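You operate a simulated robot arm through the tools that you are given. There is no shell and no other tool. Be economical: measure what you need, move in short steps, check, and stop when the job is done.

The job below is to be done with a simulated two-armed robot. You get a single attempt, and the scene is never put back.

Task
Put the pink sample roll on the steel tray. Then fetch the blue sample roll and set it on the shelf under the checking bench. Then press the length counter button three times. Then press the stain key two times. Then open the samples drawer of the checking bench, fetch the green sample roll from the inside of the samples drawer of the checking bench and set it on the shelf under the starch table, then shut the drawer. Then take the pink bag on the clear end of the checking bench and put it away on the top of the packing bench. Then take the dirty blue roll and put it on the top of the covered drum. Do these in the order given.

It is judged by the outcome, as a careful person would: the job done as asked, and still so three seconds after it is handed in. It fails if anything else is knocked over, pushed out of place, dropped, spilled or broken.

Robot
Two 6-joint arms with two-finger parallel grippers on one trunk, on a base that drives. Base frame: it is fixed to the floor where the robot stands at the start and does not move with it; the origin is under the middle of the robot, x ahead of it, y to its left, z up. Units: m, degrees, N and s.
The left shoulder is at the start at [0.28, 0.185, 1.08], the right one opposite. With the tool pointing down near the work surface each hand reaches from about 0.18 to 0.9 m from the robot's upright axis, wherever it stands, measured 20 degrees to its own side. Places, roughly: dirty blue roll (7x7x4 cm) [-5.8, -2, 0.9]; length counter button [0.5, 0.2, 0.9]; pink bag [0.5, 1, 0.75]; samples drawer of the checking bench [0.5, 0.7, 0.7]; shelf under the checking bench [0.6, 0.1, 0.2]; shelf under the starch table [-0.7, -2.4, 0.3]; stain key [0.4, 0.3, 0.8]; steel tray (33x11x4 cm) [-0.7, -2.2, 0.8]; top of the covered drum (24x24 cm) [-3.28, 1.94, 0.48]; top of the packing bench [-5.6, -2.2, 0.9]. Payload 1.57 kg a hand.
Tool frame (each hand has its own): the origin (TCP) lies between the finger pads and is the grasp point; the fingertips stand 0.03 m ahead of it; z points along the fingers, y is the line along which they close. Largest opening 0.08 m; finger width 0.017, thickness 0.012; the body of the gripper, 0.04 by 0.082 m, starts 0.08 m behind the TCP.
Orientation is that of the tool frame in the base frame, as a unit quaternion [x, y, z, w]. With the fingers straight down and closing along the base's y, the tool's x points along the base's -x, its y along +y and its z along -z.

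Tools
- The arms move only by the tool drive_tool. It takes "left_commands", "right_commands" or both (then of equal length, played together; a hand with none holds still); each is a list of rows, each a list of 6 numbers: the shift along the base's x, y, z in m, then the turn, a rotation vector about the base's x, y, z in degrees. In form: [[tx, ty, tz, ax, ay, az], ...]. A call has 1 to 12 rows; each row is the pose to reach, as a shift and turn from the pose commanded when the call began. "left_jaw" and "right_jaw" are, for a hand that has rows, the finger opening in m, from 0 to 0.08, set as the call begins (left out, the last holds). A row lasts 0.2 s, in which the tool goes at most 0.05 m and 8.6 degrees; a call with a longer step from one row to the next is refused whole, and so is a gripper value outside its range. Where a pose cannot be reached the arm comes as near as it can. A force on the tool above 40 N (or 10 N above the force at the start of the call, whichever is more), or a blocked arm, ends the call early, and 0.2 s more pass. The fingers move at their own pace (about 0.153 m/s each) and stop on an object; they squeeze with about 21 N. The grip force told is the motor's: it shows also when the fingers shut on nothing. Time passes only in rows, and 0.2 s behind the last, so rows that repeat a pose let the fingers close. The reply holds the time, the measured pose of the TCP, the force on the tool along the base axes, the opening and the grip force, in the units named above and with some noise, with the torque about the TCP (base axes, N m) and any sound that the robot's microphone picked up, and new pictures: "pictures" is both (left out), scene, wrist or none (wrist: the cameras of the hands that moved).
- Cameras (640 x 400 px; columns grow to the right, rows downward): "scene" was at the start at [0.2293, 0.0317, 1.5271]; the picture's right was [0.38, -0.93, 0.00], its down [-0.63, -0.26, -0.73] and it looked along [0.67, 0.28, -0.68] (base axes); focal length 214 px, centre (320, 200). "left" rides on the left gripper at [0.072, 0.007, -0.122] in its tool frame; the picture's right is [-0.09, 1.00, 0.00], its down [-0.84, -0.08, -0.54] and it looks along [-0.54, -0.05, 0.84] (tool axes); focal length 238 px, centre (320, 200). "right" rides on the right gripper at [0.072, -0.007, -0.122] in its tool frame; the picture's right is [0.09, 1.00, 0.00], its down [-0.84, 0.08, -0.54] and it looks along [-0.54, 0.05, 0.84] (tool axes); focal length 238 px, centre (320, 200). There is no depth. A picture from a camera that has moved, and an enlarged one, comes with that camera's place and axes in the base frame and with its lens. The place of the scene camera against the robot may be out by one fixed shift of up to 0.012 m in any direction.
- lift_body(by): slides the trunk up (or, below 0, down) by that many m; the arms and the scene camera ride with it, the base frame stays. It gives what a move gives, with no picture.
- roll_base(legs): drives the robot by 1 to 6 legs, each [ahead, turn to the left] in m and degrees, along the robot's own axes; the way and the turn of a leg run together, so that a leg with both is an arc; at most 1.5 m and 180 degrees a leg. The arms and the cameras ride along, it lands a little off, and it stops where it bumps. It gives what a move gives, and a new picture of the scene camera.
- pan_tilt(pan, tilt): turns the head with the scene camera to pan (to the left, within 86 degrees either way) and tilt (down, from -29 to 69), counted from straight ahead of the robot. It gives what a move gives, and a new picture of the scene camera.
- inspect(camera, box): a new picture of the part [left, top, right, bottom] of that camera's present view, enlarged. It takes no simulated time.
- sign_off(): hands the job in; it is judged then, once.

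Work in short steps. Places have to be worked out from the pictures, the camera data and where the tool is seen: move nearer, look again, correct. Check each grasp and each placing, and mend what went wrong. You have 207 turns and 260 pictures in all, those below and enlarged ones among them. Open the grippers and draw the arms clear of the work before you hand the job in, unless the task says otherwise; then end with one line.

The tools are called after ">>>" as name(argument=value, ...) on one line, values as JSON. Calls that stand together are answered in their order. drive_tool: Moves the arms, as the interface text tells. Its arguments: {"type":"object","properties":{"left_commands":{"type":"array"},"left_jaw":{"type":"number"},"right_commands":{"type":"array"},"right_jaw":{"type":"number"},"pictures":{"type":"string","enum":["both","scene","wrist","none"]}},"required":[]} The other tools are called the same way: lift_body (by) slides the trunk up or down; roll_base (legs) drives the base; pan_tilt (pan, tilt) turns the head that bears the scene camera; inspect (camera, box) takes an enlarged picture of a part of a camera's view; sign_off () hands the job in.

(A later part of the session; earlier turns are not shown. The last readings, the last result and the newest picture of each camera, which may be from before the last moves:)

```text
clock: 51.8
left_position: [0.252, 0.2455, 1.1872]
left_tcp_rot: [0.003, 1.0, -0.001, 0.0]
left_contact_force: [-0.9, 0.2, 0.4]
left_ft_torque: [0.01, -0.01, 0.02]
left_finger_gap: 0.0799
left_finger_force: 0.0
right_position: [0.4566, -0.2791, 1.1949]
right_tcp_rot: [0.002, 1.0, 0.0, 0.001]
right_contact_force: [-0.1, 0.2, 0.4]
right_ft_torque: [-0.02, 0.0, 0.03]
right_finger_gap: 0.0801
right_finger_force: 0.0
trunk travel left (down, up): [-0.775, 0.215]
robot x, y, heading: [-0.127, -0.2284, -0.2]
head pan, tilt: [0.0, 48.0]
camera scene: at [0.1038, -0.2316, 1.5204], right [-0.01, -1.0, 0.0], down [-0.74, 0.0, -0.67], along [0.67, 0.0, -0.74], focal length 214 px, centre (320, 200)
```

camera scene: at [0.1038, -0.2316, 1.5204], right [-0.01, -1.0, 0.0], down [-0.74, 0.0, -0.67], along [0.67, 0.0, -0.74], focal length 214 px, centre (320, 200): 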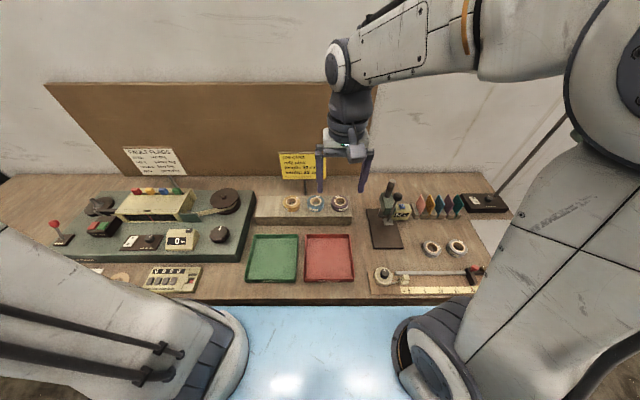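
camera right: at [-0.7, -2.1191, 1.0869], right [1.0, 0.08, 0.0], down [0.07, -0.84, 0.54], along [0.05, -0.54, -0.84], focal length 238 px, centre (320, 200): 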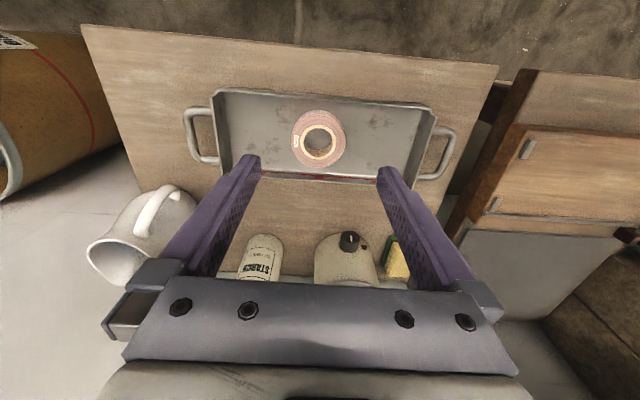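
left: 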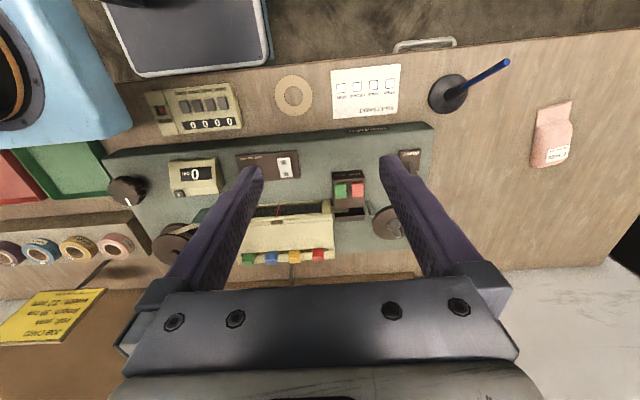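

Blue roll is at about (0.655, -0.22). I tilt the right gripper 45° forward and move to a pre-grasp point in front of and above it.

>>> drive_tool(right_commands=[[0, 0.02, 0, 0, -8, 0], [0, 0.04, 0, 0, -16, 0], [0, 0.057, 0, 0, -24, 0], [0.02, 0.057, -0.02, 0, -32, 0], [0.04, 0.057, -0.05, 0, -40, 0], [0.06, 0.057, -0.08, 0, -45, 0], [0.07, 0.057, -0.12, 0, -45, 0], [0.078, 0.057, -0.16, 0, -45, 0]])

```text
clock: 53.6
left_position: [0.2529, 0.2456, 1.1865]
left_tcp_rot: [0.004, 1.0, 0.0, 0.001]
left_contact_force: [-0.4, 0.1, 0.7]
left_ft_torque: [-0.01, -0.04, 0.01]
left_finger_gap: 0.08
left_finger_force: 0.0
right_position: [0.5338, -0.222, 1.0355]
right_tcp_rot: [0.003, 0.924, 0.001, 0.383]
right_contact_force: [0.6, -0.2, -0.1]
right_ft_torque: [-0.02, -0.03, 0.01]
right_finger_gap: 0.0799
right_finger_force: 0.0
trunk travel left (down, up): [-0.775, 0.215]
robot x, y, heading: [-0.1302, -0.2323, -0.1]
head pan, tilt: [0.0, 48.0]
camera scene: at [0.1039, -0.2317, 1.5204], right [-0.01, -1.0, 0.0], down [-0.74, 0.0, -0.67], along [0.67, 0.0, -0.74], focal length 214 px, centre (320, 200)
camera right: at [0.3971, -0.2279, 1.07], right [-0.06, 1.0, -0.06], down [0.21, 0.07, 0.98], along [0.98, 0.05, -0.21], focal length 238 px, centre (320, 200)
```

scene: 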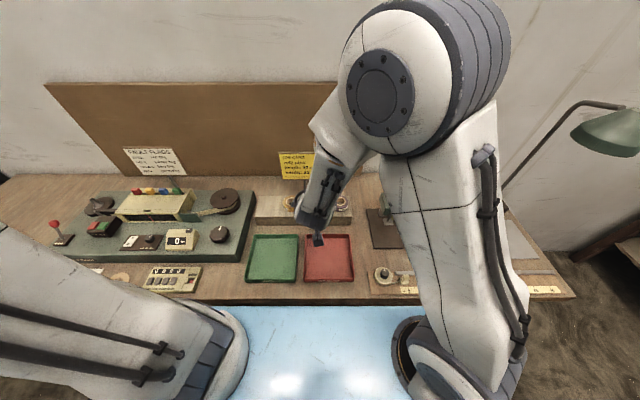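
right: 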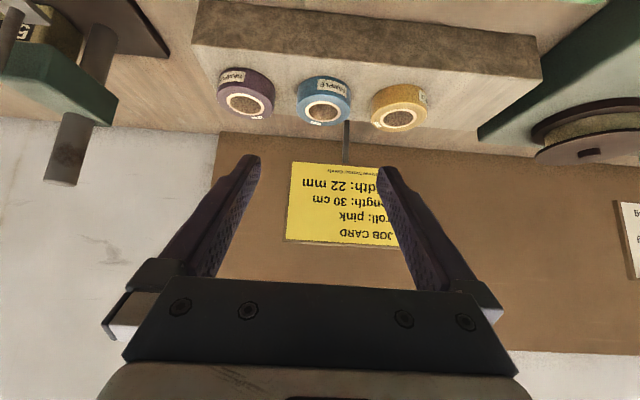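

Blue estimates at (0.64–0.655, -0.22). I come closer along the approach line and look again.

>>> drive_tool(right_commands=[[0.02, 0.001, -0.03, 0, 0, 0], [0.04, 0.002, -0.055, 0, 0, 0], [0.05, 0.002, -0.073, 0, 0, 0]], pictures="wrist")

```text
clock: 54.4
left_position: [0.2533, 0.2451, 1.1875]
left_tcp_rot: [0.004, 1.0, 0.0, 0.0]
left_contact_force: [-0.5, 0.6, -0.2]
left_ft_torque: [-0.02, 0.01, 0.02]
left_finger_gap: 0.0799
left_finger_force: 0.0
right_position: [0.5861, -0.2212, 0.9632]
right_tcp_rot: [0.002, 0.923, 0.002, 0.384]
right_contact_force: [0.7, 0.8, -0.6]
right_ft_torque: [0.0, 0.01, 0.03]
right_finger_gap: 0.0801
right_finger_force: 0.1
trunk travel left (down, up): [-0.775, 0.215]
robot x, y, heading: [-0.13, -0.2292, -0.2]
head pan, tilt: [0.0, 48.0]
camera right: at [0.4485, -0.2266, 0.9976], right [-0.06, 1.0, -0.06], down [0.21, 0.07, 0.98], along [0.98, 0.05, -0.21], focal length 238 px, centre (320, 200)
```

right: 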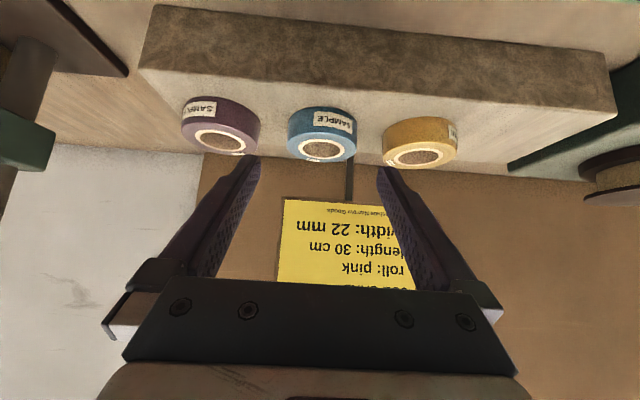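

Triangulated blue roll: (0.648, -0.218), top ~0.91. I advance to the grasp point at TCP (0.634, -0.218, 0.915).

>>> drive_tool(right_commands=[[0.016, 0.002, -0.016, 0, 0, 0], [0.032, 0.003, -0.032, 0, 0, 0], [0.047, 0.003, -0.047, 0, 0, 0]], pictures="wrist")

```text
clock: 55.2
left_position: [0.2538, 0.2444, 1.186]
left_tcp_rot: [0.004, 1.0, 0.0, -0.001]
left_contact_force: [0.6, -0.4, -0.4]
left_ft_torque: [-0.02, -0.01, 0.02]
left_finger_gap: 0.0801
left_finger_force: 0.1
right_position: [0.6321, -0.219, 0.9143]
right_tcp_rot: [0.002, 0.923, 0.002, 0.384]
right_contact_force: [0.2, -0.1, 0.2]
right_ft_torque: [0.03, 0.0, 0.03]
right_finger_gap: 0.0801
right_finger_force: 0.1
trunk travel left (down, up): [-0.775, 0.215]
robot x, y, heading: [-0.1265, -0.2306, -0.3]
head pan, tilt: [0.0, 48.0]
camera right: at [0.4947, -0.2244, 0.9497], right [-0.06, 1.0, -0.06], down [0.21, 0.07, 0.98], along [0.98, 0.05, -0.21], focal length 238 px, centre (320, 200)
```

right: 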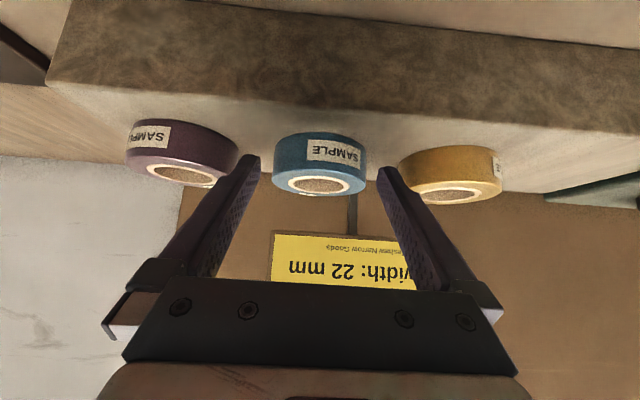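

The roll's centre is near the fingertips, so I advance 13 mm forward and 4 mm down, then close.

>>> drive_tool(right_commands=[[0.007, 0.001, -0.002, 0, 0, 0], [0.014, 0.001, -0.005, 0, 0, 0]], pictures="none")

>>> drive_tool(right_commands=[[0, 0, 0, 0, 0, 0], [0, 0, 0, 0, 0, 0], [0, 0, 0, 0, 0, 0]], right_jaw=0.03, pictures="wrist")

```text
clock: 55.8
left_position: [0.253, 0.2448, 1.1862]
left_tcp_rot: [0.003, 1.0, 0.0, -0.001]
left_contact_force: [0.0, 0.2, 0.6]
left_ft_torque: [-0.01, -0.02, 0.01]
left_finger_gap: 0.0798
left_finger_force: 0.0
right_position: [0.6456, -0.218, 0.9114]
right_tcp_rot: [0.003, 0.924, 0.001, 0.383]
right_contact_force: [-0.8, -0.2, -0.2]
right_ft_torque: [-0.03, 0.0, -0.01]
right_finger_gap: 0.0801
right_finger_force: 0.0
trunk travel left (down, up): [-0.775, 0.215]
robot x, y, heading: [-0.1293, -0.2273, -0.3]
head pan, tilt: [0.0, 48.0]
```

```text
clock: 56.6
left_position: [0.2537, 0.2445, 1.1875]
left_tcp_rot: [0.004, 1.0, -0.001, 0.0]
left_contact_force: [0.8, 0.4, 0.3]
left_ft_torque: [0.0, 0.01, 0.04]
left_finger_gap: 0.08
left_finger_force: 0.1
right_position: [0.6459, -0.2187, 0.9104]
right_tcp_rot: [0.002, 0.924, 0.001, 0.382]
right_contact_force: [0.8, 0.2, -0.5]
right_ft_torque: [-0.03, -0.01, -0.01]
right_finger_gap: 0.0645
right_finger_force: 20.7
trunk travel left (down, up): [-0.775, 0.215]
robot x, y, heading: [-0.1276, -0.2319, -0.6]
head pan, tilt: [0.0, 48.0]
camera right: at [0.5086, -0.2235, 0.9455], right [-0.06, 1.0, -0.06], down [0.21, 0.07, 0.98], along [0.98, 0.05, -0.21], focal length 238 px, centre (320, 200)
```

right: 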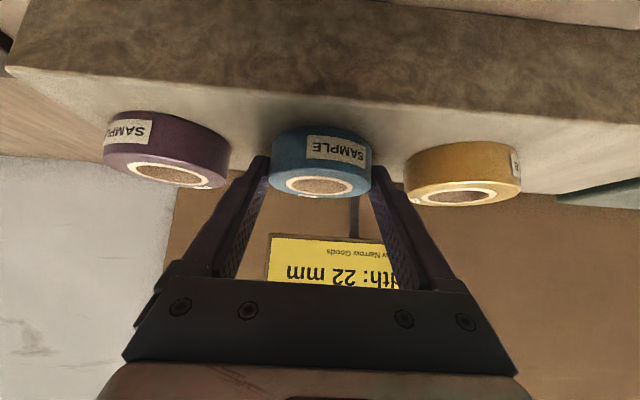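

Gripped at 0.0645 m. I lift it and pull back.

>>> drive_tool(right_commands=[[0, 0, 0.015, 0, 0, 0], [0, 0, 0.045, 0, 0, 0], [-0.01, 0, 0.08, 0, 0, 0], [-0.03, 0, 0.12, 0, 0, 0], [-0.06, 0, 0.15, 0, 0, 0], [-0.1, 0, 0.17, 0, 0, 0], [-0.14, 0, 0.18, 0, 0, 0]])

```text
clock: 58.2
left_position: [0.2524, 0.2455, 1.1862]
left_tcp_rot: [0.005, 1.0, 0.0, 0.0]
left_contact_force: [0.5, 0.8, -0.3]
left_ft_torque: [0.01, 0.04, -0.03]
left_finger_gap: 0.0797
left_finger_force: 0.0
right_position: [0.5019, -0.217, 1.0886]
right_tcp_rot: [0.002, 0.923, 0.002, 0.384]
right_contact_force: [0.2, 0.8, 0.1]
right_ft_torque: [0.01, 0.0, -0.01]
right_finger_gap: 0.0648
right_finger_force: 21.0
trunk travel left (down, up): [-0.775, 0.215]
robot x, y, heading: [-0.1271, -0.233, 0.0]
head pan, tilt: [0.0, 48.0]
camera scene: at [0.1043, -0.2316, 1.5203], right [-0.01, -1.0, 0.0], down [-0.74, 0.0, -0.67], along [0.67, 0.0, -0.74], focal length 214 px, centre (320, 200)
camera right: at [0.3662, -0.2239, 1.1233], right [-0.06, 1.0, -0.06], down [0.21, 0.07, 0.98], along [0.98, 0.05, -0.21], focal length 238 px, centre (320, 200)
```

scene: 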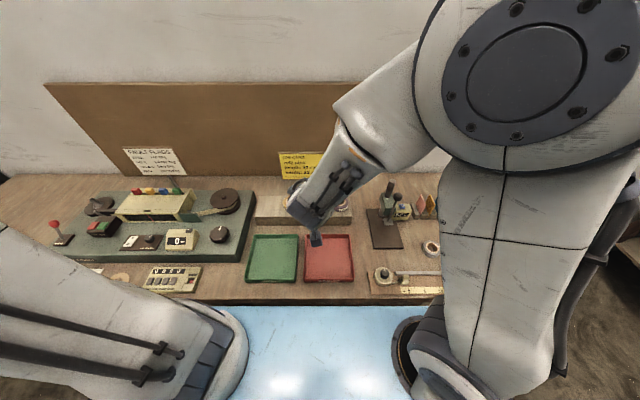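
right: 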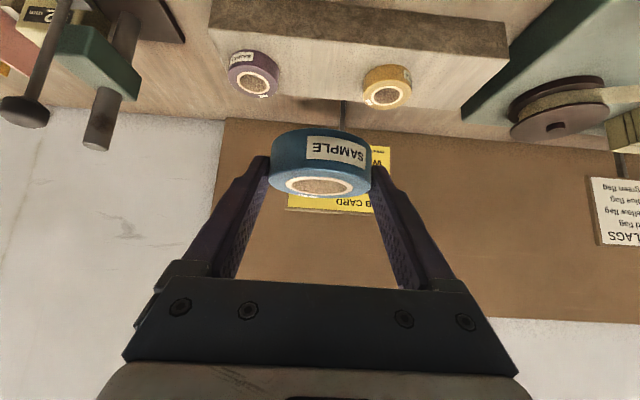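

I back away from the bench, then lower the trunk to see and reach the shelf.

>>> roll_base(legs=[[-0.6, 0]])

>>> lift_body(by=-0.6)

>>> pan_tilt(pan=0, tilt=25)

```text
clock: 61.6
left_position: [-0.351, 0.2486, 1.186]
left_tcp_rot: [0.003, 1.0, 0.0, 0.0]
left_contact_force: [0.0, -0.1, -0.3]
left_ft_torque: [-0.02, 0.02, 0.0]
left_finger_gap: 0.08
left_finger_force: 0.0
right_position: [-0.1015, -0.2148, 1.0877]
right_tcp_rot: [0.002, 0.924, 0.002, 0.382]
right_contact_force: [-0.1, -0.6, -0.6]
right_ft_torque: [-0.01, 0.01, 0.02]
right_finger_gap: 0.0647
right_finger_force: 21.1
trunk travel left (down, up): [-0.775, 0.215]
robot x, y, heading: [-0.7307, -0.224, -0.5]
head pan, tilt: [0.0, 48.0]
camera scene: at [-0.5, -0.228, 1.5203], right [-0.01, -1.0, 0.0], down [-0.74, 0.0, -0.67], along [0.67, 0.0, -0.74], focal length 214 px, centre (320, 200)
```

scene: 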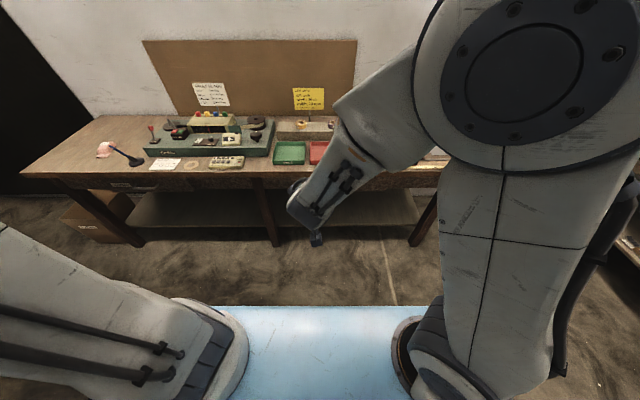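

```text
refused: -0.6 is not a number from -0.4 to 0.4
```

```text
clock: 62.5
left_position: [-0.3523, 0.2494, 1.1871]
left_tcp_rot: [0.003, 1.0, 0.0, -0.001]
left_contact_force: [0.3, -0.6, 0.4]
left_ft_torque: [0.01, -0.02, -0.02]
left_finger_gap: 0.08
left_finger_force: 0.0
right_position: [-0.1, -0.2144, 1.089]
right_tcp_rot: [0.002, 0.924, 0.001, 0.383]
right_contact_force: [-0.2, -0.1, -0.6]
right_ft_torque: [0.03, 0.02, 0.0]
right_finger_gap: 0.0646
right_finger_force: 21.0
trunk travel left (down, up): [-0.775, 0.215]
robot x, y, heading: [-0.7328, -0.2241, -0.7]
head pan, tilt: [0.0, 25.0]
camera scene: at [-0.4869, -0.2281, 1.555], right [-0.01, -1.0, 0.0], down [-0.42, 0.0, -0.91], along [0.91, -0.01, -0.42], focal length 214 px, centre (320, 200)
```

scene: 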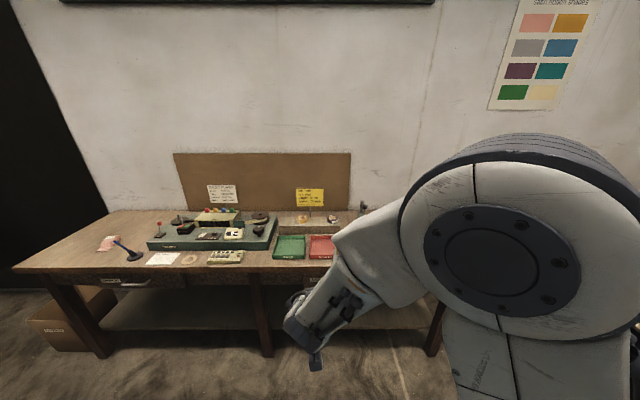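

Lift steps are limited to 0.4; I lower in two moves.

>>> lift_body(by=-0.4)

>>> lift_body(by=-0.2)

>>> pan_tilt(pan=0, tilt=30)

```text
clock: 66.3
left_position: [-0.3515, 0.2488, 0.7869]
left_tcp_rot: [0.004, 1.0, 0.0, 0.0]
left_contact_force: [0.4, -0.7, -0.4]
left_ft_torque: [-0.01, 0.01, 0.01]
left_finger_gap: 0.0798
left_finger_force: 0.0
right_position: [-0.0997, -0.2146, 0.6894]
right_tcp_rot: [0.001, 0.924, 0.002, 0.383]
right_contact_force: [0.3, 0.1, 0.9]
right_ft_torque: [0.03, 0.01, -0.01]
right_finger_gap: 0.0647
right_finger_force: 20.8
trunk travel left (down, up): [-0.375, 0.615]
robot x, y, heading: [-0.7305, -0.2267, -0.5]
head pan, tilt: [0.0, 25.0]
```

```text
clock: 68.5
left_position: [-0.3514, 0.2492, 0.586]
left_tcp_rot: [0.003, 1.0, 0.001, 0.0]
left_contact_force: [-0.7, 0.4, -0.2]
left_ft_torque: [-0.02, 0.0, 0.0]
left_finger_gap: 0.08
left_finger_force: 0.1
right_position: [-0.1011, -0.2144, 0.4892]
right_tcp_rot: [0.003, 0.924, 0.001, 0.382]
right_contact_force: [-0.2, 0.0, -1.0]
right_ft_torque: [0.02, 0.01, -0.01]
right_finger_gap: 0.0647
right_finger_force: 21.3
trunk travel left (down, up): [-0.175, 0.815]
robot x, y, heading: [-0.7311, -0.2284, -0.4]
head pan, tilt: [0.0, 25.0]
```

```text
clock: 69.2
left_position: [-0.3522, 0.2491, 0.5856]
left_tcp_rot: [0.004, 1.0, 0.0, 0.0]
left_contact_force: [-0.3, 0.3, -0.7]
left_ft_torque: [0.02, 0.01, 0.01]
left_finger_gap: 0.0798
left_finger_force: 0.1
right_position: [-0.1015, -0.2136, 0.4882]
right_tcp_rot: [0.003, 0.924, 0.0, 0.382]
right_contact_force: [-1.2, -0.1, -0.5]
right_ft_torque: [0.02, 0.0, 0.01]
right_finger_gap: 0.0646
right_finger_force: 20.7
trunk travel left (down, up): [-0.175, 0.815]
robot x, y, heading: [-0.7314, -0.2245, -0.2]
head pan, tilt: [0.0, 30.0]
camera scene: at [-0.4886, -0.2281, 0.9472], right [-0.01, -1.0, 0.0], down [-0.5, 0.0, -0.87], along [0.87, -0.01, -0.5], focal length 214 px, centre (320, 200)
```

scene: 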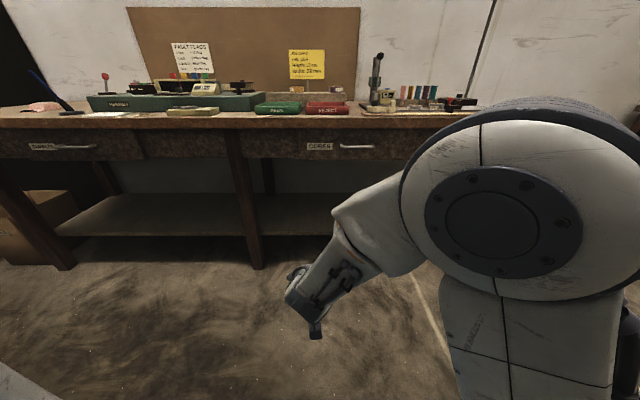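

Shelf front edge is near x≈0.43, z≈0.2, and the right bay spans roughly y -0.5 to 0.1. I lower and extend the hand in free space before driving in.

>>> drive_tool(right_commands=[[0.02, 0, -0.04, 0, 0, 0], [0.04, 0, -0.08, 0, 0, 0], [0.06, 0, -0.12, 0, 0, 0], [0.08, 0, -0.16, 0, 0, 0], [0.12, 0, -0.18, 0, 0, 0], [0.16, 0, -0.19, 0, 0, 0]])

```text
clock: 70.6
left_position: [-0.3505, 0.2483, 0.5866]
left_tcp_rot: [0.003, 1.0, 0.0, 0.0]
left_contact_force: [-0.6, 0.9, 0.3]
left_ft_torque: [-0.01, -0.01, -0.03]
left_finger_gap: 0.08
left_finger_force: 0.0
right_position: [0.0583, -0.2142, 0.2993]
right_tcp_rot: [0.002, 0.923, 0.001, 0.384]
right_contact_force: [-0.3, -0.5, -0.5]
right_ft_torque: [-0.02, 0.01, -0.01]
right_finger_gap: 0.0645
right_finger_force: 20.9
right hand out of reach, approached as far as the arm can: row 4
trunk travel left (down, up): [-0.175, 0.815]
robot x, y, heading: [-0.7323, -0.2233, -0.3]
head pan, tilt: [0.0, 30.0]
camera scene: at [-0.4887, -0.2281, 0.9472], right [-0.01, -1.0, 0.0], down [-0.5, 0.0, -0.87], along [0.87, -0.01, -0.5], focal length 214 px, centre (320, 200)
camera right: at [-0.0786, -0.2204, 0.334], right [-0.06, 1.0, -0.06], down [0.21, 0.07, 0.98], along [0.98, 0.05, -0.21], focal length 238 px, centre (320, 200)
```

scene: 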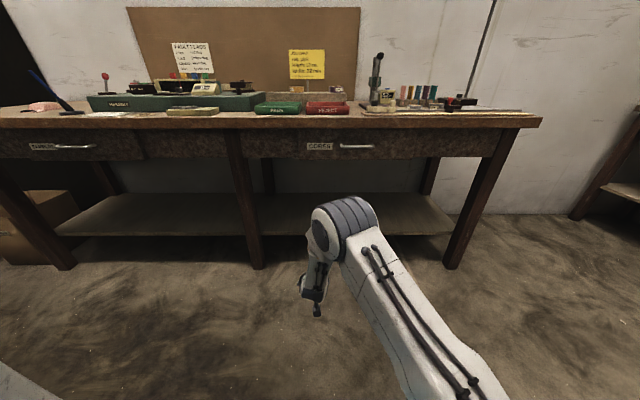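
right: 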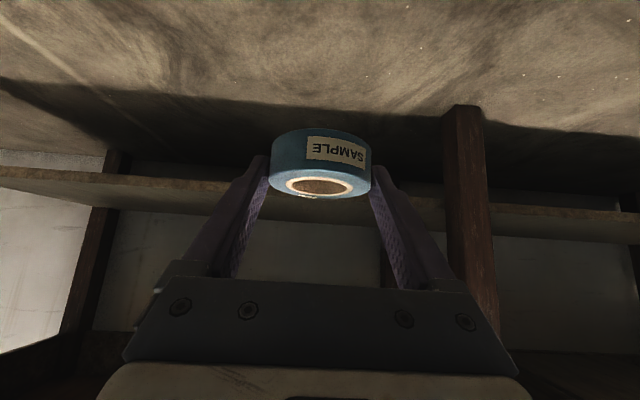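

The elbow sits too high to go under the drawer fronts, so I lower the trunk a bit more and stretch the arm further forward.

>>> lift_body(by=-0.12)

>>> drive_tool(right_commands=[[0.02, 0, 0.03, 0, 0, 0], [0.04, 0, 0.06, 0, 0, 0], [0.07, 0, 0.09, 0, 0, 0], [0.1, 0, 0.11, 0, 0, 0], [0.14, 0, 0.12, 0, 0, 0], [0.18, 0, 0.12, 0, 0, 0], [0.22, 0, 0.12, 0, 0, 0]])

```text
clock: 72.1
left_position: [-0.3516, 0.2482, 0.4658]
left_tcp_rot: [0.003, 1.0, -0.001, 0.0]
left_contact_force: [0.2, -0.6, 0.6]
left_ft_torque: [-0.03, 0.04, -0.02]
left_finger_gap: 0.08
left_finger_force: 0.1
right_position: [0.0585, -0.214, 0.1797]
right_tcp_rot: [0.002, 0.924, 0.001, 0.383]
right_contact_force: [0.3, 0.2, -0.8]
right_ft_torque: [0.0, 0.01, -0.01]
right_finger_gap: 0.0647
right_finger_force: 20.6
trunk travel left (down, up): [-0.055, 0.935]
robot x, y, heading: [-0.7311, -0.2309, -0.6]
head pan, tilt: [0.0, 30.0]
```

```text
clock: 73.7
left_position: [-0.3512, 0.2486, 0.4674]
left_tcp_rot: [0.004, 1.0, 0.0, 0.0]
left_contact_force: [0.0, 0.1, 0.9]
left_ft_torque: [-0.03, 0.0, 0.03]
left_finger_gap: 0.0804
left_finger_force: 0.0
right_position: [0.2788, -0.2164, 0.2982]
right_tcp_rot: [0.003, 0.924, 0.001, 0.382]
right_contact_force: [-0.2, 0.1, 1.2]
right_ft_torque: [0.02, 0.06, 0.0]
right_finger_gap: 0.0646
right_finger_force: 20.8
trunk travel left (down, up): [-0.055, 0.935]
robot x, y, heading: [-0.7302, -0.2271, -0.3]
head pan, tilt: [0.0, 30.0]
camera scene: at [-0.4887, -0.2281, 0.8272], right [-0.01, -1.0, 0.0], down [-0.5, 0.0, -0.87], along [0.87, -0.01, -0.5], focal length 214 px, centre (320, 200)
camera right: at [0.141, -0.2218, 0.3328], right [-0.06, 1.0, -0.06], down [0.21, 0.07, 0.98], along [0.98, 0.05, -0.21], focal length 238 px, centre (320, 200)
```

scene: 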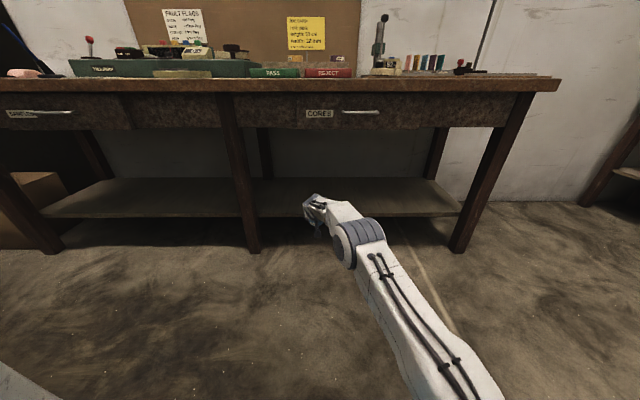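
right: 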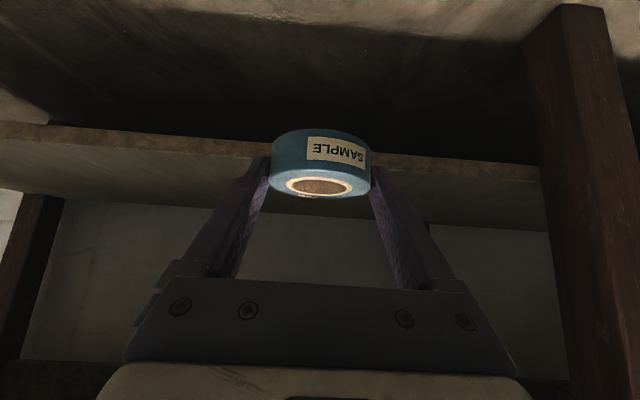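

The arm is now stretched low. I raise the hand 2 cm for clearance and drive 0.2 m so the roll comes over the shelf.

>>> drive_tool(right_commands=[[0, 0.01, 0.02, 0, 0, 0], [0, 0.02, 0.03, 0, 0, 0]], pictures="none")

>>> roll_base(legs=[[0.2, 0]])

>>> inspect(camera="right", box=[0, 0, 640, 400])

```text
clock: 74.3
left_position: [-0.351, 0.2485, 0.466]
left_tcp_rot: [0.004, 1.0, -0.001, -0.001]
left_contact_force: [-0.7, -0.5, -0.6]
left_ft_torque: [0.01, -0.03, -0.01]
left_finger_gap: 0.0801
left_finger_force: 0.0
right_position: [0.2773, -0.1945, 0.3301]
right_tcp_rot: [0.003, 0.924, 0.0, 0.383]
right_contact_force: [1.0, 1.1, 0.2]
right_ft_torque: [0.01, 0.0, 0.01]
right_finger_gap: 0.0644
right_finger_force: 21.2
trunk travel left (down, up): [-0.055, 0.935]
robot x, y, heading: [-0.733, -0.2284, -0.4]
head pan, tilt: [0.0, 30.0]
```

```text
clock: 75.9
left_position: [-0.1469, 0.2444, 0.4664]
left_tcp_rot: [0.006, 1.0, 0.0, 0.0]
left_contact_force: [-0.1, 0.4, -0.4]
left_ft_torque: [0.03, 0.01, -0.03]
left_finger_gap: 0.0802
left_finger_force: 0.1
right_position: [0.4794, -0.2017, 0.3296]
right_tcp_rot: [0.005, 0.924, -0.001, 0.383]
right_contact_force: [-0.1, -0.7, -0.4]
right_ft_torque: [0.02, -0.02, -0.01]
right_finger_gap: 0.0644
right_finger_force: 21.1
trunk travel left (down, up): [-0.055, 0.935]
robot x, y, heading: [-0.5314, -0.2299, -0.6]
head pan, tilt: [0.0, 30.0]
camera scene: at [-0.2875, -0.2311, 0.8271], right [-0.01, -1.0, 0.0], down [-0.5, 0.01, -0.87], along [0.87, -0.01, -0.5], focal length 214 px, centre (320, 200)
```

scene: 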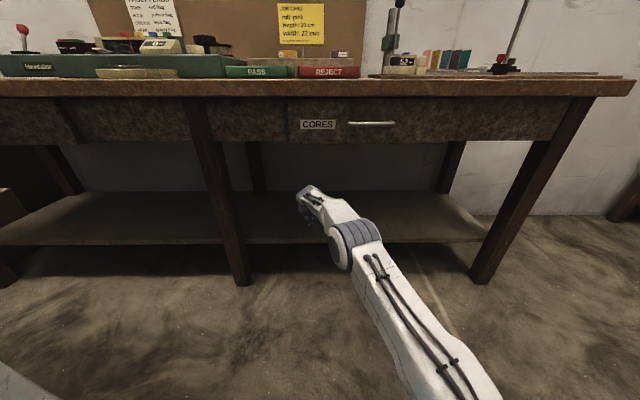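

```text
1.00 times, centred on (320, 200) of right (not enlarged: the box is as wide or as high as the picture)
camera zoom: at [0.3419, -0.2071, 0.3637], right [-0.06, 1.0, -0.06], down [0.21, 0.07, 0.98], along [0.98, 0.04, -0.21], focal length 238 px, centre (320, 200)
```

zoom: 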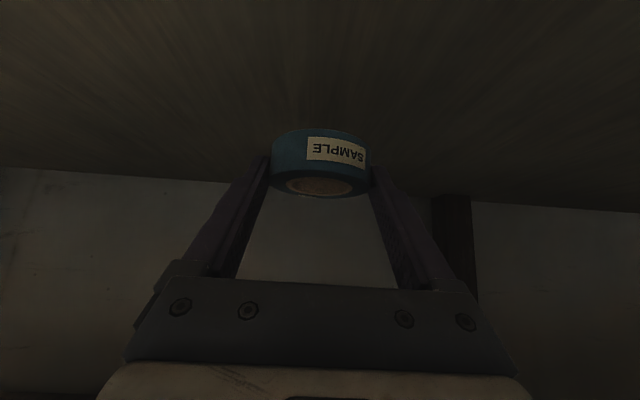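

The roll is just over the shelf's front. I roll 5 cm further in, then lower stepwise.

>>> roll_base(legs=[[0.05, 0]])

>>> drive_tool(right_commands=[[0, 0, -0.02, 0, 0, 0], [0, 0, -0.04, 0, 0, 0], [0, 0, -0.055, 0, 0, 0], [0, 0, -0.065, 0, 0, 0]])

```text
clock: 76.8
left_position: [-0.0962, 0.2466, 0.4661]
left_tcp_rot: [0.006, 1.0, 0.0, 0.0]
left_contact_force: [0.1, 0.5, 0.2]
left_ft_torque: [0.0, 0.06, 0.02]
left_finger_gap: 0.0799
left_finger_force: 0.2
right_position: [0.5292, -0.2031, 0.329]
right_tcp_rot: [0.006, 0.924, 0.0, 0.383]
right_contact_force: [-0.7, 0.4, -0.6]
right_ft_torque: [0.04, 0.0, -0.04]
right_finger_gap: 0.0646
right_finger_force: 21.0
trunk travel left (down, up): [-0.055, 0.935]
robot x, y, heading: [-0.4792, -0.2283, -0.8]
head pan, tilt: [0.0, 30.0]
camera scene: at [-0.2374, -0.2319, 0.8271], right [-0.01, -1.0, 0.0], down [-0.5, 0.01, -0.87], along [0.87, -0.01, -0.5], focal length 214 px, centre (320, 200)
```

scene: 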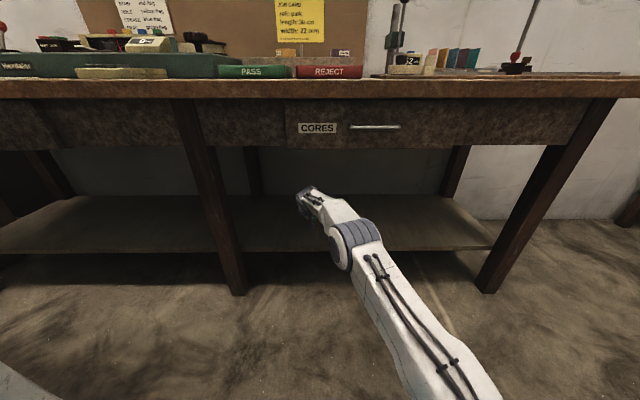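

```text
clock: 77.8
left_position: [-0.0972, 0.2448, 0.4664]
left_tcp_rot: [0.005, 1.0, 0.0, 0.001]
left_contact_force: [0.7, -0.2, -0.4]
left_ft_torque: [0.01, 0.0, -0.03]
left_finger_gap: 0.0801
left_finger_force: 0.0
right_position: [0.5287, -0.2039, 0.264]
right_tcp_rot: [0.005, 0.924, 0.0, 0.384]
right_contact_force: [1.0, -0.1, -0.6]
right_ft_torque: [-0.01, 0.02, 0.01]
right_finger_gap: 0.0647
right_finger_force: 21.2
trunk travel left (down, up): [-0.055, 0.935]
robot x, y, heading: [-0.4848, -0.2331, -0.7]
head pan, tilt: [0.0, 30.0]
camera scene: at [-0.2374, -0.2319, 0.8271], right [-0.01, -1.0, 0.0], down [-0.5, 0.01, -0.87], along [0.87, -0.01, -0.5], focal length 214 px, centre (320, 200)
camera right: at [0.3916, -0.2096, 0.299], right [-0.06, 1.0, -0.06], down [0.21, 0.07, 0.98], along [0.98, 0.04, -0.21], focal length 238 px, centre (320, 200)
```

scene: 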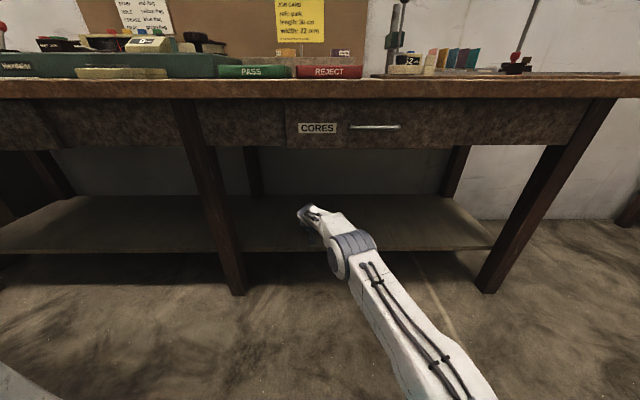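
right: 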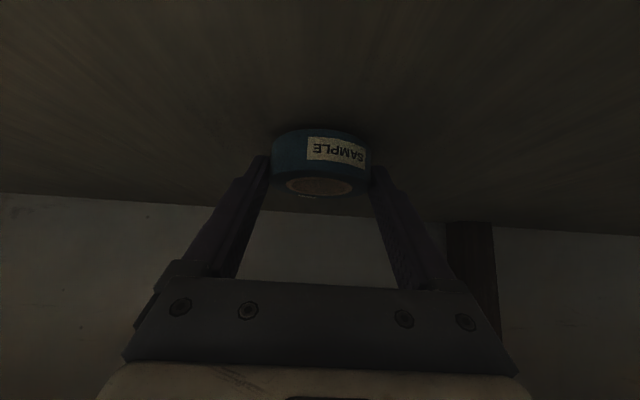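

No contact yet; lower in 3 mm steps until it touches.

>>> drive_tool(right_commands=[[0, 0, -0.004, 0, 0, 0], [0, 0, -0.008, 0, 0, 0], [0, 0, -0.012, 0, 0, 0], [0, 0, -0.016, 0, 0, 0], [0, 0, -0.019, 0, 0, 0], [0, 0, -0.022, 0, 0, 0]], pictures="wrist")

```text
clock: 79.2
left_position: [-0.0976, 0.2445, 0.4666]
left_tcp_rot: [0.006, 1.0, 0.0, 0.001]
left_contact_force: [0.3, -0.1, 1.2]
left_ft_torque: [0.01, -0.03, -0.01]
left_finger_gap: 0.0801
left_finger_force: 0.1
right_position: [0.5327, -0.2043, 0.2525]
right_tcp_rot: [0.005, 0.921, 0.001, 0.39]
right_contact_force: [-9.3, -7.4, 35.3]
right_ft_torque: [-1.18, -0.18, -0.16]
right_finger_gap: 0.0646
right_finger_force: 21.0
trunk travel left (down, up): [-0.055, 0.935]
robot x, y, heading: [-0.4811, -0.2291, -0.7]
head pan, tilt: [0.0, 30.0]
camera right: at [0.394, -0.2089, 0.2849], right [-0.06, 1.0, -0.06], down [0.19, 0.07, 0.98], along [0.98, 0.04, -0.2], focal length 238 px, centre (320, 200)
```

right: 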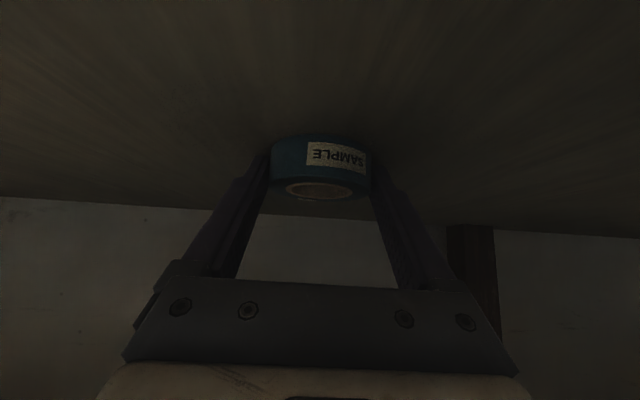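

Contact: the roll is on the shelf (top ≈0.22). I relieve the pressure, then open and withdraw backward along the fingers.

>>> drive_tool(right_commands=[[0, 0, 0.005, 0, 0, 0], [0, 0, 0.01, 0, 0, 0]], pictures="none")

```text
clock: 79.8
left_position: [-0.0974, 0.2444, 0.4655]
left_tcp_rot: [0.007, 1.0, 0.0, 0.0]
left_contact_force: [-1.1, -0.5, 0.4]
left_ft_torque: [-0.02, -0.03, 0.06]
left_finger_gap: 0.0802
left_finger_force: 0.1
right_position: [0.5288, -0.2032, 0.251]
right_tcp_rot: [0.006, 0.923, 0.001, 0.384]
right_contact_force: [6.6, -0.2, 11.5]
right_ft_torque: [-0.05, -0.68, 0.02]
right_finger_gap: 0.0644
right_finger_force: 20.9
trunk travel left (down, up): [-0.055, 0.935]
robot x, y, heading: [-0.4814, -0.2257, -0.7]
head pan, tilt: [0.0, 30.0]
```

Light contact remains (11 N); open and draw back.

>>> drive_tool(right_commands=[[0, 0, 0, 0, 0, 0], [0, 0, 0, 0, 0, 0], [-0.015, 0, 0.015, 0, 0, 0], [-0.035, 0, 0.035, 0, 0, 0], [-0.06, 0, 0.06, 0, 0, 0]], right_jaw=0.08)

```text
clock: 81.0
left_position: [-0.0971, 0.2436, 0.4663]
left_tcp_rot: [0.006, 1.0, -0.001, 0.0]
left_contact_force: [-0.3, -0.2, 0.1]
left_ft_torque: [0.01, 0.02, -0.02]
left_finger_gap: 0.0803
left_finger_force: 0.1
right_position: [0.4672, -0.2023, 0.3113]
right_tcp_rot: [0.006, 0.924, -0.001, 0.381]
right_contact_force: [0.1, -0.4, -0.7]
right_ft_torque: [0.0, 0.01, -0.01]
right_finger_gap: 0.08
right_finger_force: 0.1
trunk travel left (down, up): [-0.055, 0.935]
robot x, y, heading: [-0.48, -0.2302, -0.7]
head pan, tilt: [0.0, 30.0]
camera scene: at [-0.2373, -0.2319, 0.827], right [-0.01, -1.0, 0.0], down [-0.5, 0.01, -0.87], along [0.87, -0.01, -0.5], focal length 214 px, centre (320, 200)
camera right: at [0.3304, -0.2065, 0.3467], right [-0.06, 1.0, -0.06], down [0.21, 0.07, 0.97], along [0.98, 0.04, -0.21], focal length 238 px, centre (320, 200)
```

scene: 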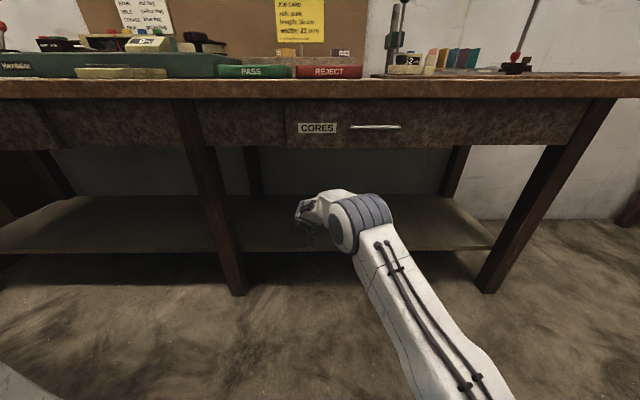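
right: 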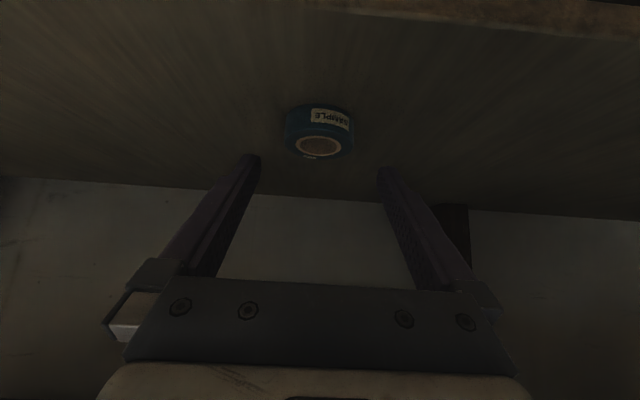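

The blue roll sits flat on the shelf. I back out and raise the trunk again.

>>> roll_base(legs=[[-0.35, 0.7]])

>>> lift_body(by=0.4)

>>> lift_body(by=0.32)

```text
clock: 83.2
left_position: [-0.4553, 0.2529, 0.4666]
left_tcp_rot: [-0.004, 1.0, 0.0, 0.0]
left_contact_force: [-0.4, 0.3, -0.7]
left_ft_torque: [0.01, 0.03, 0.03]
left_finger_gap: 0.0801
left_finger_force: 0.0
right_position: [0.1183, -0.1798, 0.3135]
right_tcp_rot: [-0.005, 0.924, 0.004, 0.382]
right_contact_force: [0.3, 0.6, -0.5]
right_ft_torque: [-0.02, -0.01, -0.02]
right_finger_gap: 0.08
right_finger_force: 0.2
trunk travel left (down, up): [-0.055, 0.935]
robot x, y, heading: [-0.8297, -0.2304, 0.3]
head pan, tilt: [0.0, 30.0]
camera scene: at [-0.5862, -0.2261, 0.8271], right [0.01, -1.0, 0.0], down [-0.5, 0.0, -0.87], along [0.87, 0.01, -0.5], focal length 214 px, centre (320, 200)
```

scene: 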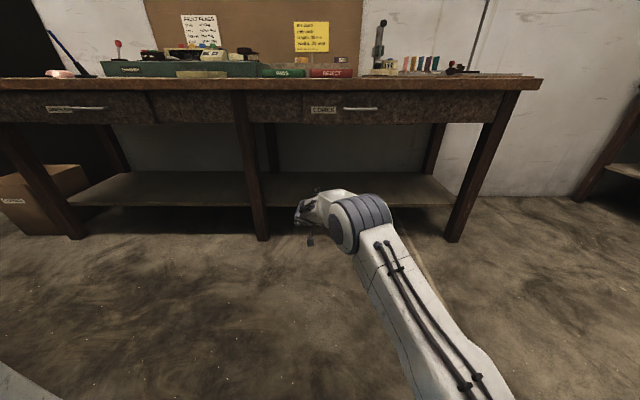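

```text
clock: 87.1
left_position: [-0.455, 0.2527, 0.8665]
left_tcp_rot: [-0.005, 1.0, 0.0, 0.0]
left_contact_force: [-0.2, -0.2, -0.1]
left_ft_torque: [-0.03, -0.01, 0.02]
left_finger_gap: 0.0799
left_finger_force: 0.0
right_position: [0.1194, -0.1813, 0.7128]
right_tcp_rot: [-0.004, 0.924, 0.003, 0.382]
right_contact_force: [-0.8, -0.9, 0.3]
right_ft_torque: [0.01, -0.01, 0.02]
right_finger_gap: 0.0799
right_finger_force: 0.0
trunk travel left (down, up): [-0.455, 0.535]
robot x, y, heading: [-0.8307, -0.23, 0.3]
head pan, tilt: [0.0, 30.0]
```

```text
clock: 90.2
left_position: [-0.4555, 0.2518, 1.1855]
left_tcp_rot: [-0.004, 1.0, 0.0, 0.001]
left_contact_force: [0.4, -0.1, 0.0]
left_ft_torque: [-0.03, -0.02, 0.01]
left_finger_gap: 0.0801
left_finger_force: 0.0
right_position: [0.1192, -0.1811, 1.0323]
right_tcp_rot: [-0.004, 0.924, 0.004, 0.383]
right_contact_force: [-0.3, -0.3, 0.2]
right_ft_torque: [0.03, -0.03, -0.02]
right_finger_gap: 0.0799
right_finger_force: 0.1
trunk travel left (down, up): [-0.775, 0.215]
robot x, y, heading: [-0.8305, -0.2285, 0.4]
head pan, tilt: [0.0, 30.0]
```

Next the buttons. I fold the right hand upright and back, then drive to the bench with a left offset.

>>> drive_tool(right_commands=[[-0.04, -0.01, 0.02, 0, 8, 0], [-0.08, -0.02, 0.04, 0, 16, 0], [-0.12, -0.03, 0.06, 0, 24, 0], [-0.16, -0.04, 0.08, 0, 32, 0], [-0.2, -0.05, 0.1, 0, 40, 0], [-0.24, -0.06, 0.12, 0, 45, 0], [-0.28, -0.07, 0.14, 0, 45, 0], [-0.3, -0.08, 0.16, 0, 45, 0]], pictures="none")

>>> roll_base(legs=[[0, 20], [0.7, 0], [0, -20]])

>>> pan_tilt(pan=15, tilt=48)

```text
clock: 92.0
left_position: [-0.4562, 0.2531, 1.1871]
left_tcp_rot: [-0.004, 1.0, 0.0, 0.0]
left_contact_force: [0.3, -0.2, 0.3]
left_ft_torque: [0.03, -0.02, 0.03]
left_finger_gap: 0.0802
left_finger_force: 0.1
right_position: [-0.1818, -0.2614, 1.1937]
right_tcp_rot: [-0.002, 1.0, 0.006, 0.001]
right_contact_force: [-0.4, 0.2, -0.5]
right_ft_torque: [0.0, -0.02, 0.02]
right_finger_gap: 0.0802
right_finger_force: 0.1
trunk travel left (down, up): [-0.775, 0.215]
robot x, y, heading: [-0.8269, -0.2278, 0.5]
head pan, tilt: [0.0, 30.0]
```

```text
clock: 98.2
left_position: [0.2263, 0.5024, 1.1857]
left_tcp_rot: [-0.001, 1.0, -0.001, 0.0]
left_contact_force: [0.5, 0.2, -0.2]
left_ft_torque: [-0.01, 0.0, -0.01]
left_finger_gap: 0.0799
left_finger_force: 0.1
right_position: [0.4976, -0.014, 1.1927]
right_tcp_rot: [0.0, 1.0, 0.004, 0.001]
right_contact_force: [0.5, 1.4, 0.1]
right_ft_torque: [-0.02, 0.01, 0.0]
right_finger_gap: 0.0802
right_finger_force: 0.1
trunk travel left (down, up): [-0.775, 0.215]
robot x, y, heading: [-0.149, 0.0259, -0.1]
head pan, tilt: [0.0, 30.0]
camera scene: at [0.0927, 0.0239, 1.5471], right [0.0, -1.0, 0.0], down [-0.5, 0.0, -0.87], along [0.87, 0.0, -0.5], focal length 214 px, centre (320, 200)
```

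scene: 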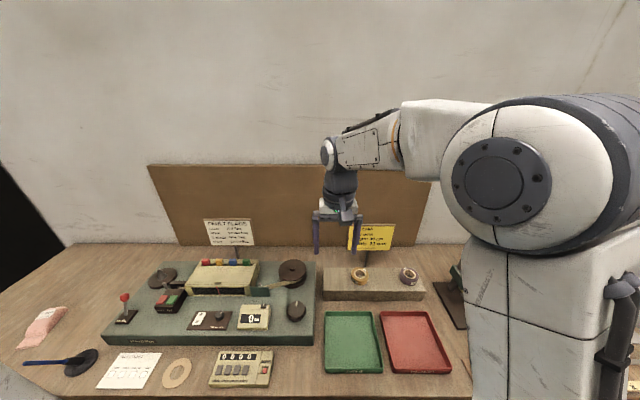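

```text
clock: 99.0
left_position: [0.2256, 0.5021, 1.1865]
left_tcp_rot: [-0.002, 1.0, -0.001, -0.001]
left_contact_force: [0.8, -0.3, -0.1]
left_ft_torque: [0.01, -0.01, 0.01]
left_finger_gap: 0.0798
left_finger_force: 0.1
right_position: [0.4964, -0.0133, 1.193]
right_tcp_rot: [0.0, 1.0, 0.007, 0.0]
right_contact_force: [-0.2, 0.9, -0.3]
right_ft_torque: [-0.02, 0.02, 0.0]
right_finger_gap: 0.08
right_finger_force: 0.0
trunk travel left (down, up): [-0.775, 0.215]
robot x, y, heading: [-0.1483, 0.0218, 0.1]
head pan, tilt: [15.0, 48.0]
camera scene: at [0.0784, 0.044, 1.5204], right [0.26, -0.97, 0.0], down [-0.72, -0.19, -0.67], along [0.65, 0.17, -0.74], focal length 214 px, centre (320, 200)
```

scene: 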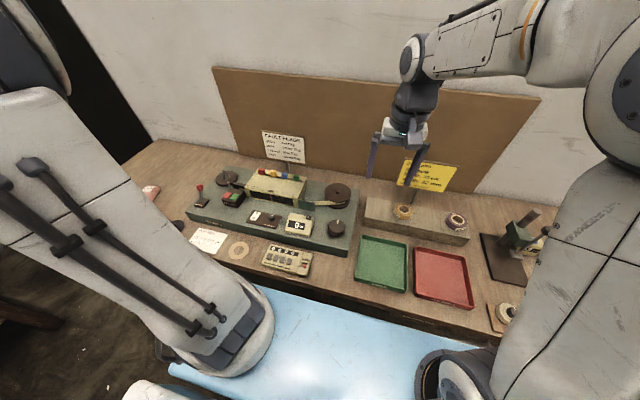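

>>> inspect(camera="scene", box=[240, 200, 340, 285])

>>> inspect(camera="left", box=[0, 0, 320, 200])

```text
4.71 times, centred on (290, 242) of scene
camera zoom: at [0.0784, 0.044, 1.5204], right [0.26, -0.97, 0.0], down [-0.72, -0.19, -0.67], along [0.65, 0.17, -0.74], focal length 1009 px, centre (461, 0)
```

zoom: 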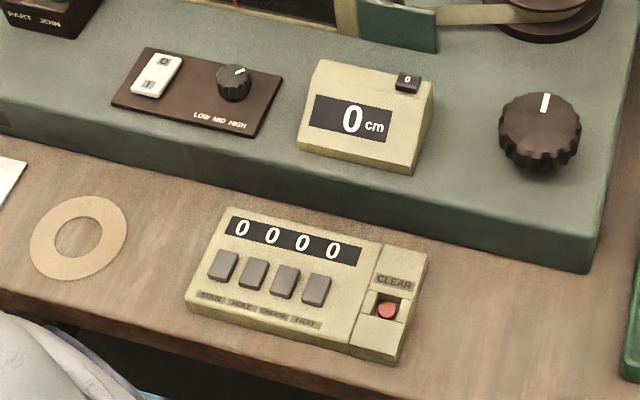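

```text
2.00 times, centred on (160, 100) of left
camera zoom: at [0.1545, 0.5092, 1.3082], right [0.09, 1.0, 0.0], down [0.84, -0.07, 0.54], along [0.54, -0.05, -0.84], focal length 477 px, centre (640, 400)
```

zoom: 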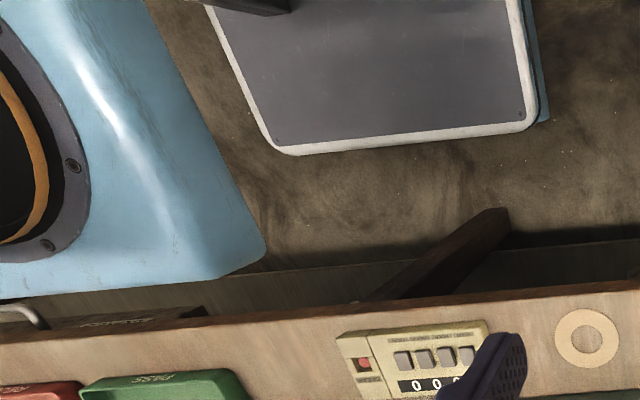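

The zero button sits on the length counter's rear top at about (0.512, 0.200, 0.928); the stain key is the left-most of the four, about (0.375, 0.302, 0.847). I bring the closed left gripper, turned 90°, above the button.

>>> drive_tool(left_commands=[[0.026, -0.027, 0, 0, 0, -8.2], [0.052, -0.054, -0.01, 0, 0, -16.4], [0.078, -0.082, -0.02, 0, 0, -24.6], [0.104, -0.109, -0.035, 0, 0, -32.8], [0.13, -0.136, -0.05, 0, 0, -41], [0.157, -0.164, -0.065, 0, 0, -49.2], [0.183, -0.191, -0.08, 0, 0, -57.4], [0.209, -0.218, -0.095, 0, 0, -65.6], [0.235, -0.246, -0.11, 0, 0, -73.8], [0.261, -0.273, -0.13, 0, 0, -82], [0.287, -0.3, -0.15, 0, 0, -90]], left_jaw=0)

```text
clock: 101.4
left_position: [0.5135, 0.2014, 1.0339]
left_tcp_rot: [0.707, 0.707, 0.0, 0.0]
left_contact_force: [-0.4, -0.9, -0.2]
left_ft_torque: [-0.02, -0.06, -0.07]
left_finger_gap: 0.0
left_finger_force: 20.8
right_position: [0.4972, -0.0152, 1.1919]
right_tcp_rot: [-0.001, 1.0, 0.006, 0.0]
right_contact_force: [0.0, -0.3, -0.3]
right_ft_torque: [0.0, -0.01, -0.01]
right_finger_gap: 0.0797
right_finger_force: 0.0
trunk travel left (down, up): [-0.775, 0.215]
robot x, y, heading: [-0.1507, 0.0226, 0.2]
head pan, tilt: [15.0, 48.0]
camera scene: at [0.0782, 0.0441, 1.5203], right [0.26, -0.97, 0.0], down [-0.72, -0.19, -0.67], along [0.65, 0.17, -0.74], focal length 214 px, centre (320, 200)
camera left: at [0.5206, 0.2748, 1.1572], right [1.0, -0.09, 0.0], down [-0.08, -0.84, 0.54], along [-0.05, -0.54, -0.84], focal length 238 px, centre (320, 200)
```

scene: 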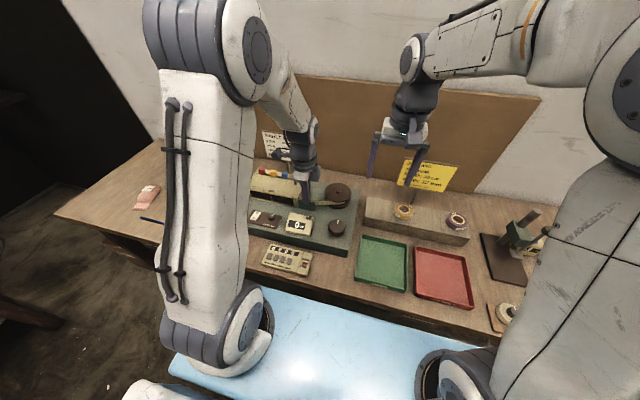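
left: 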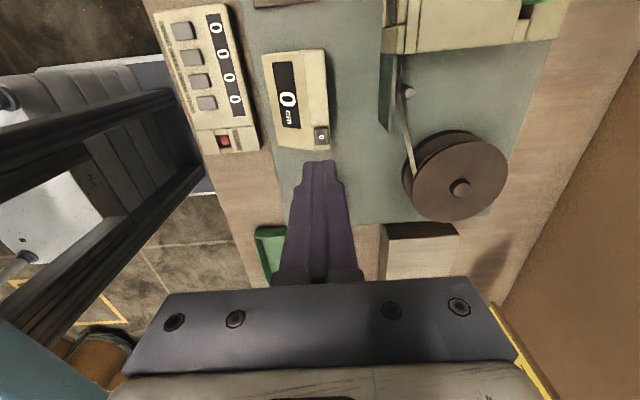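

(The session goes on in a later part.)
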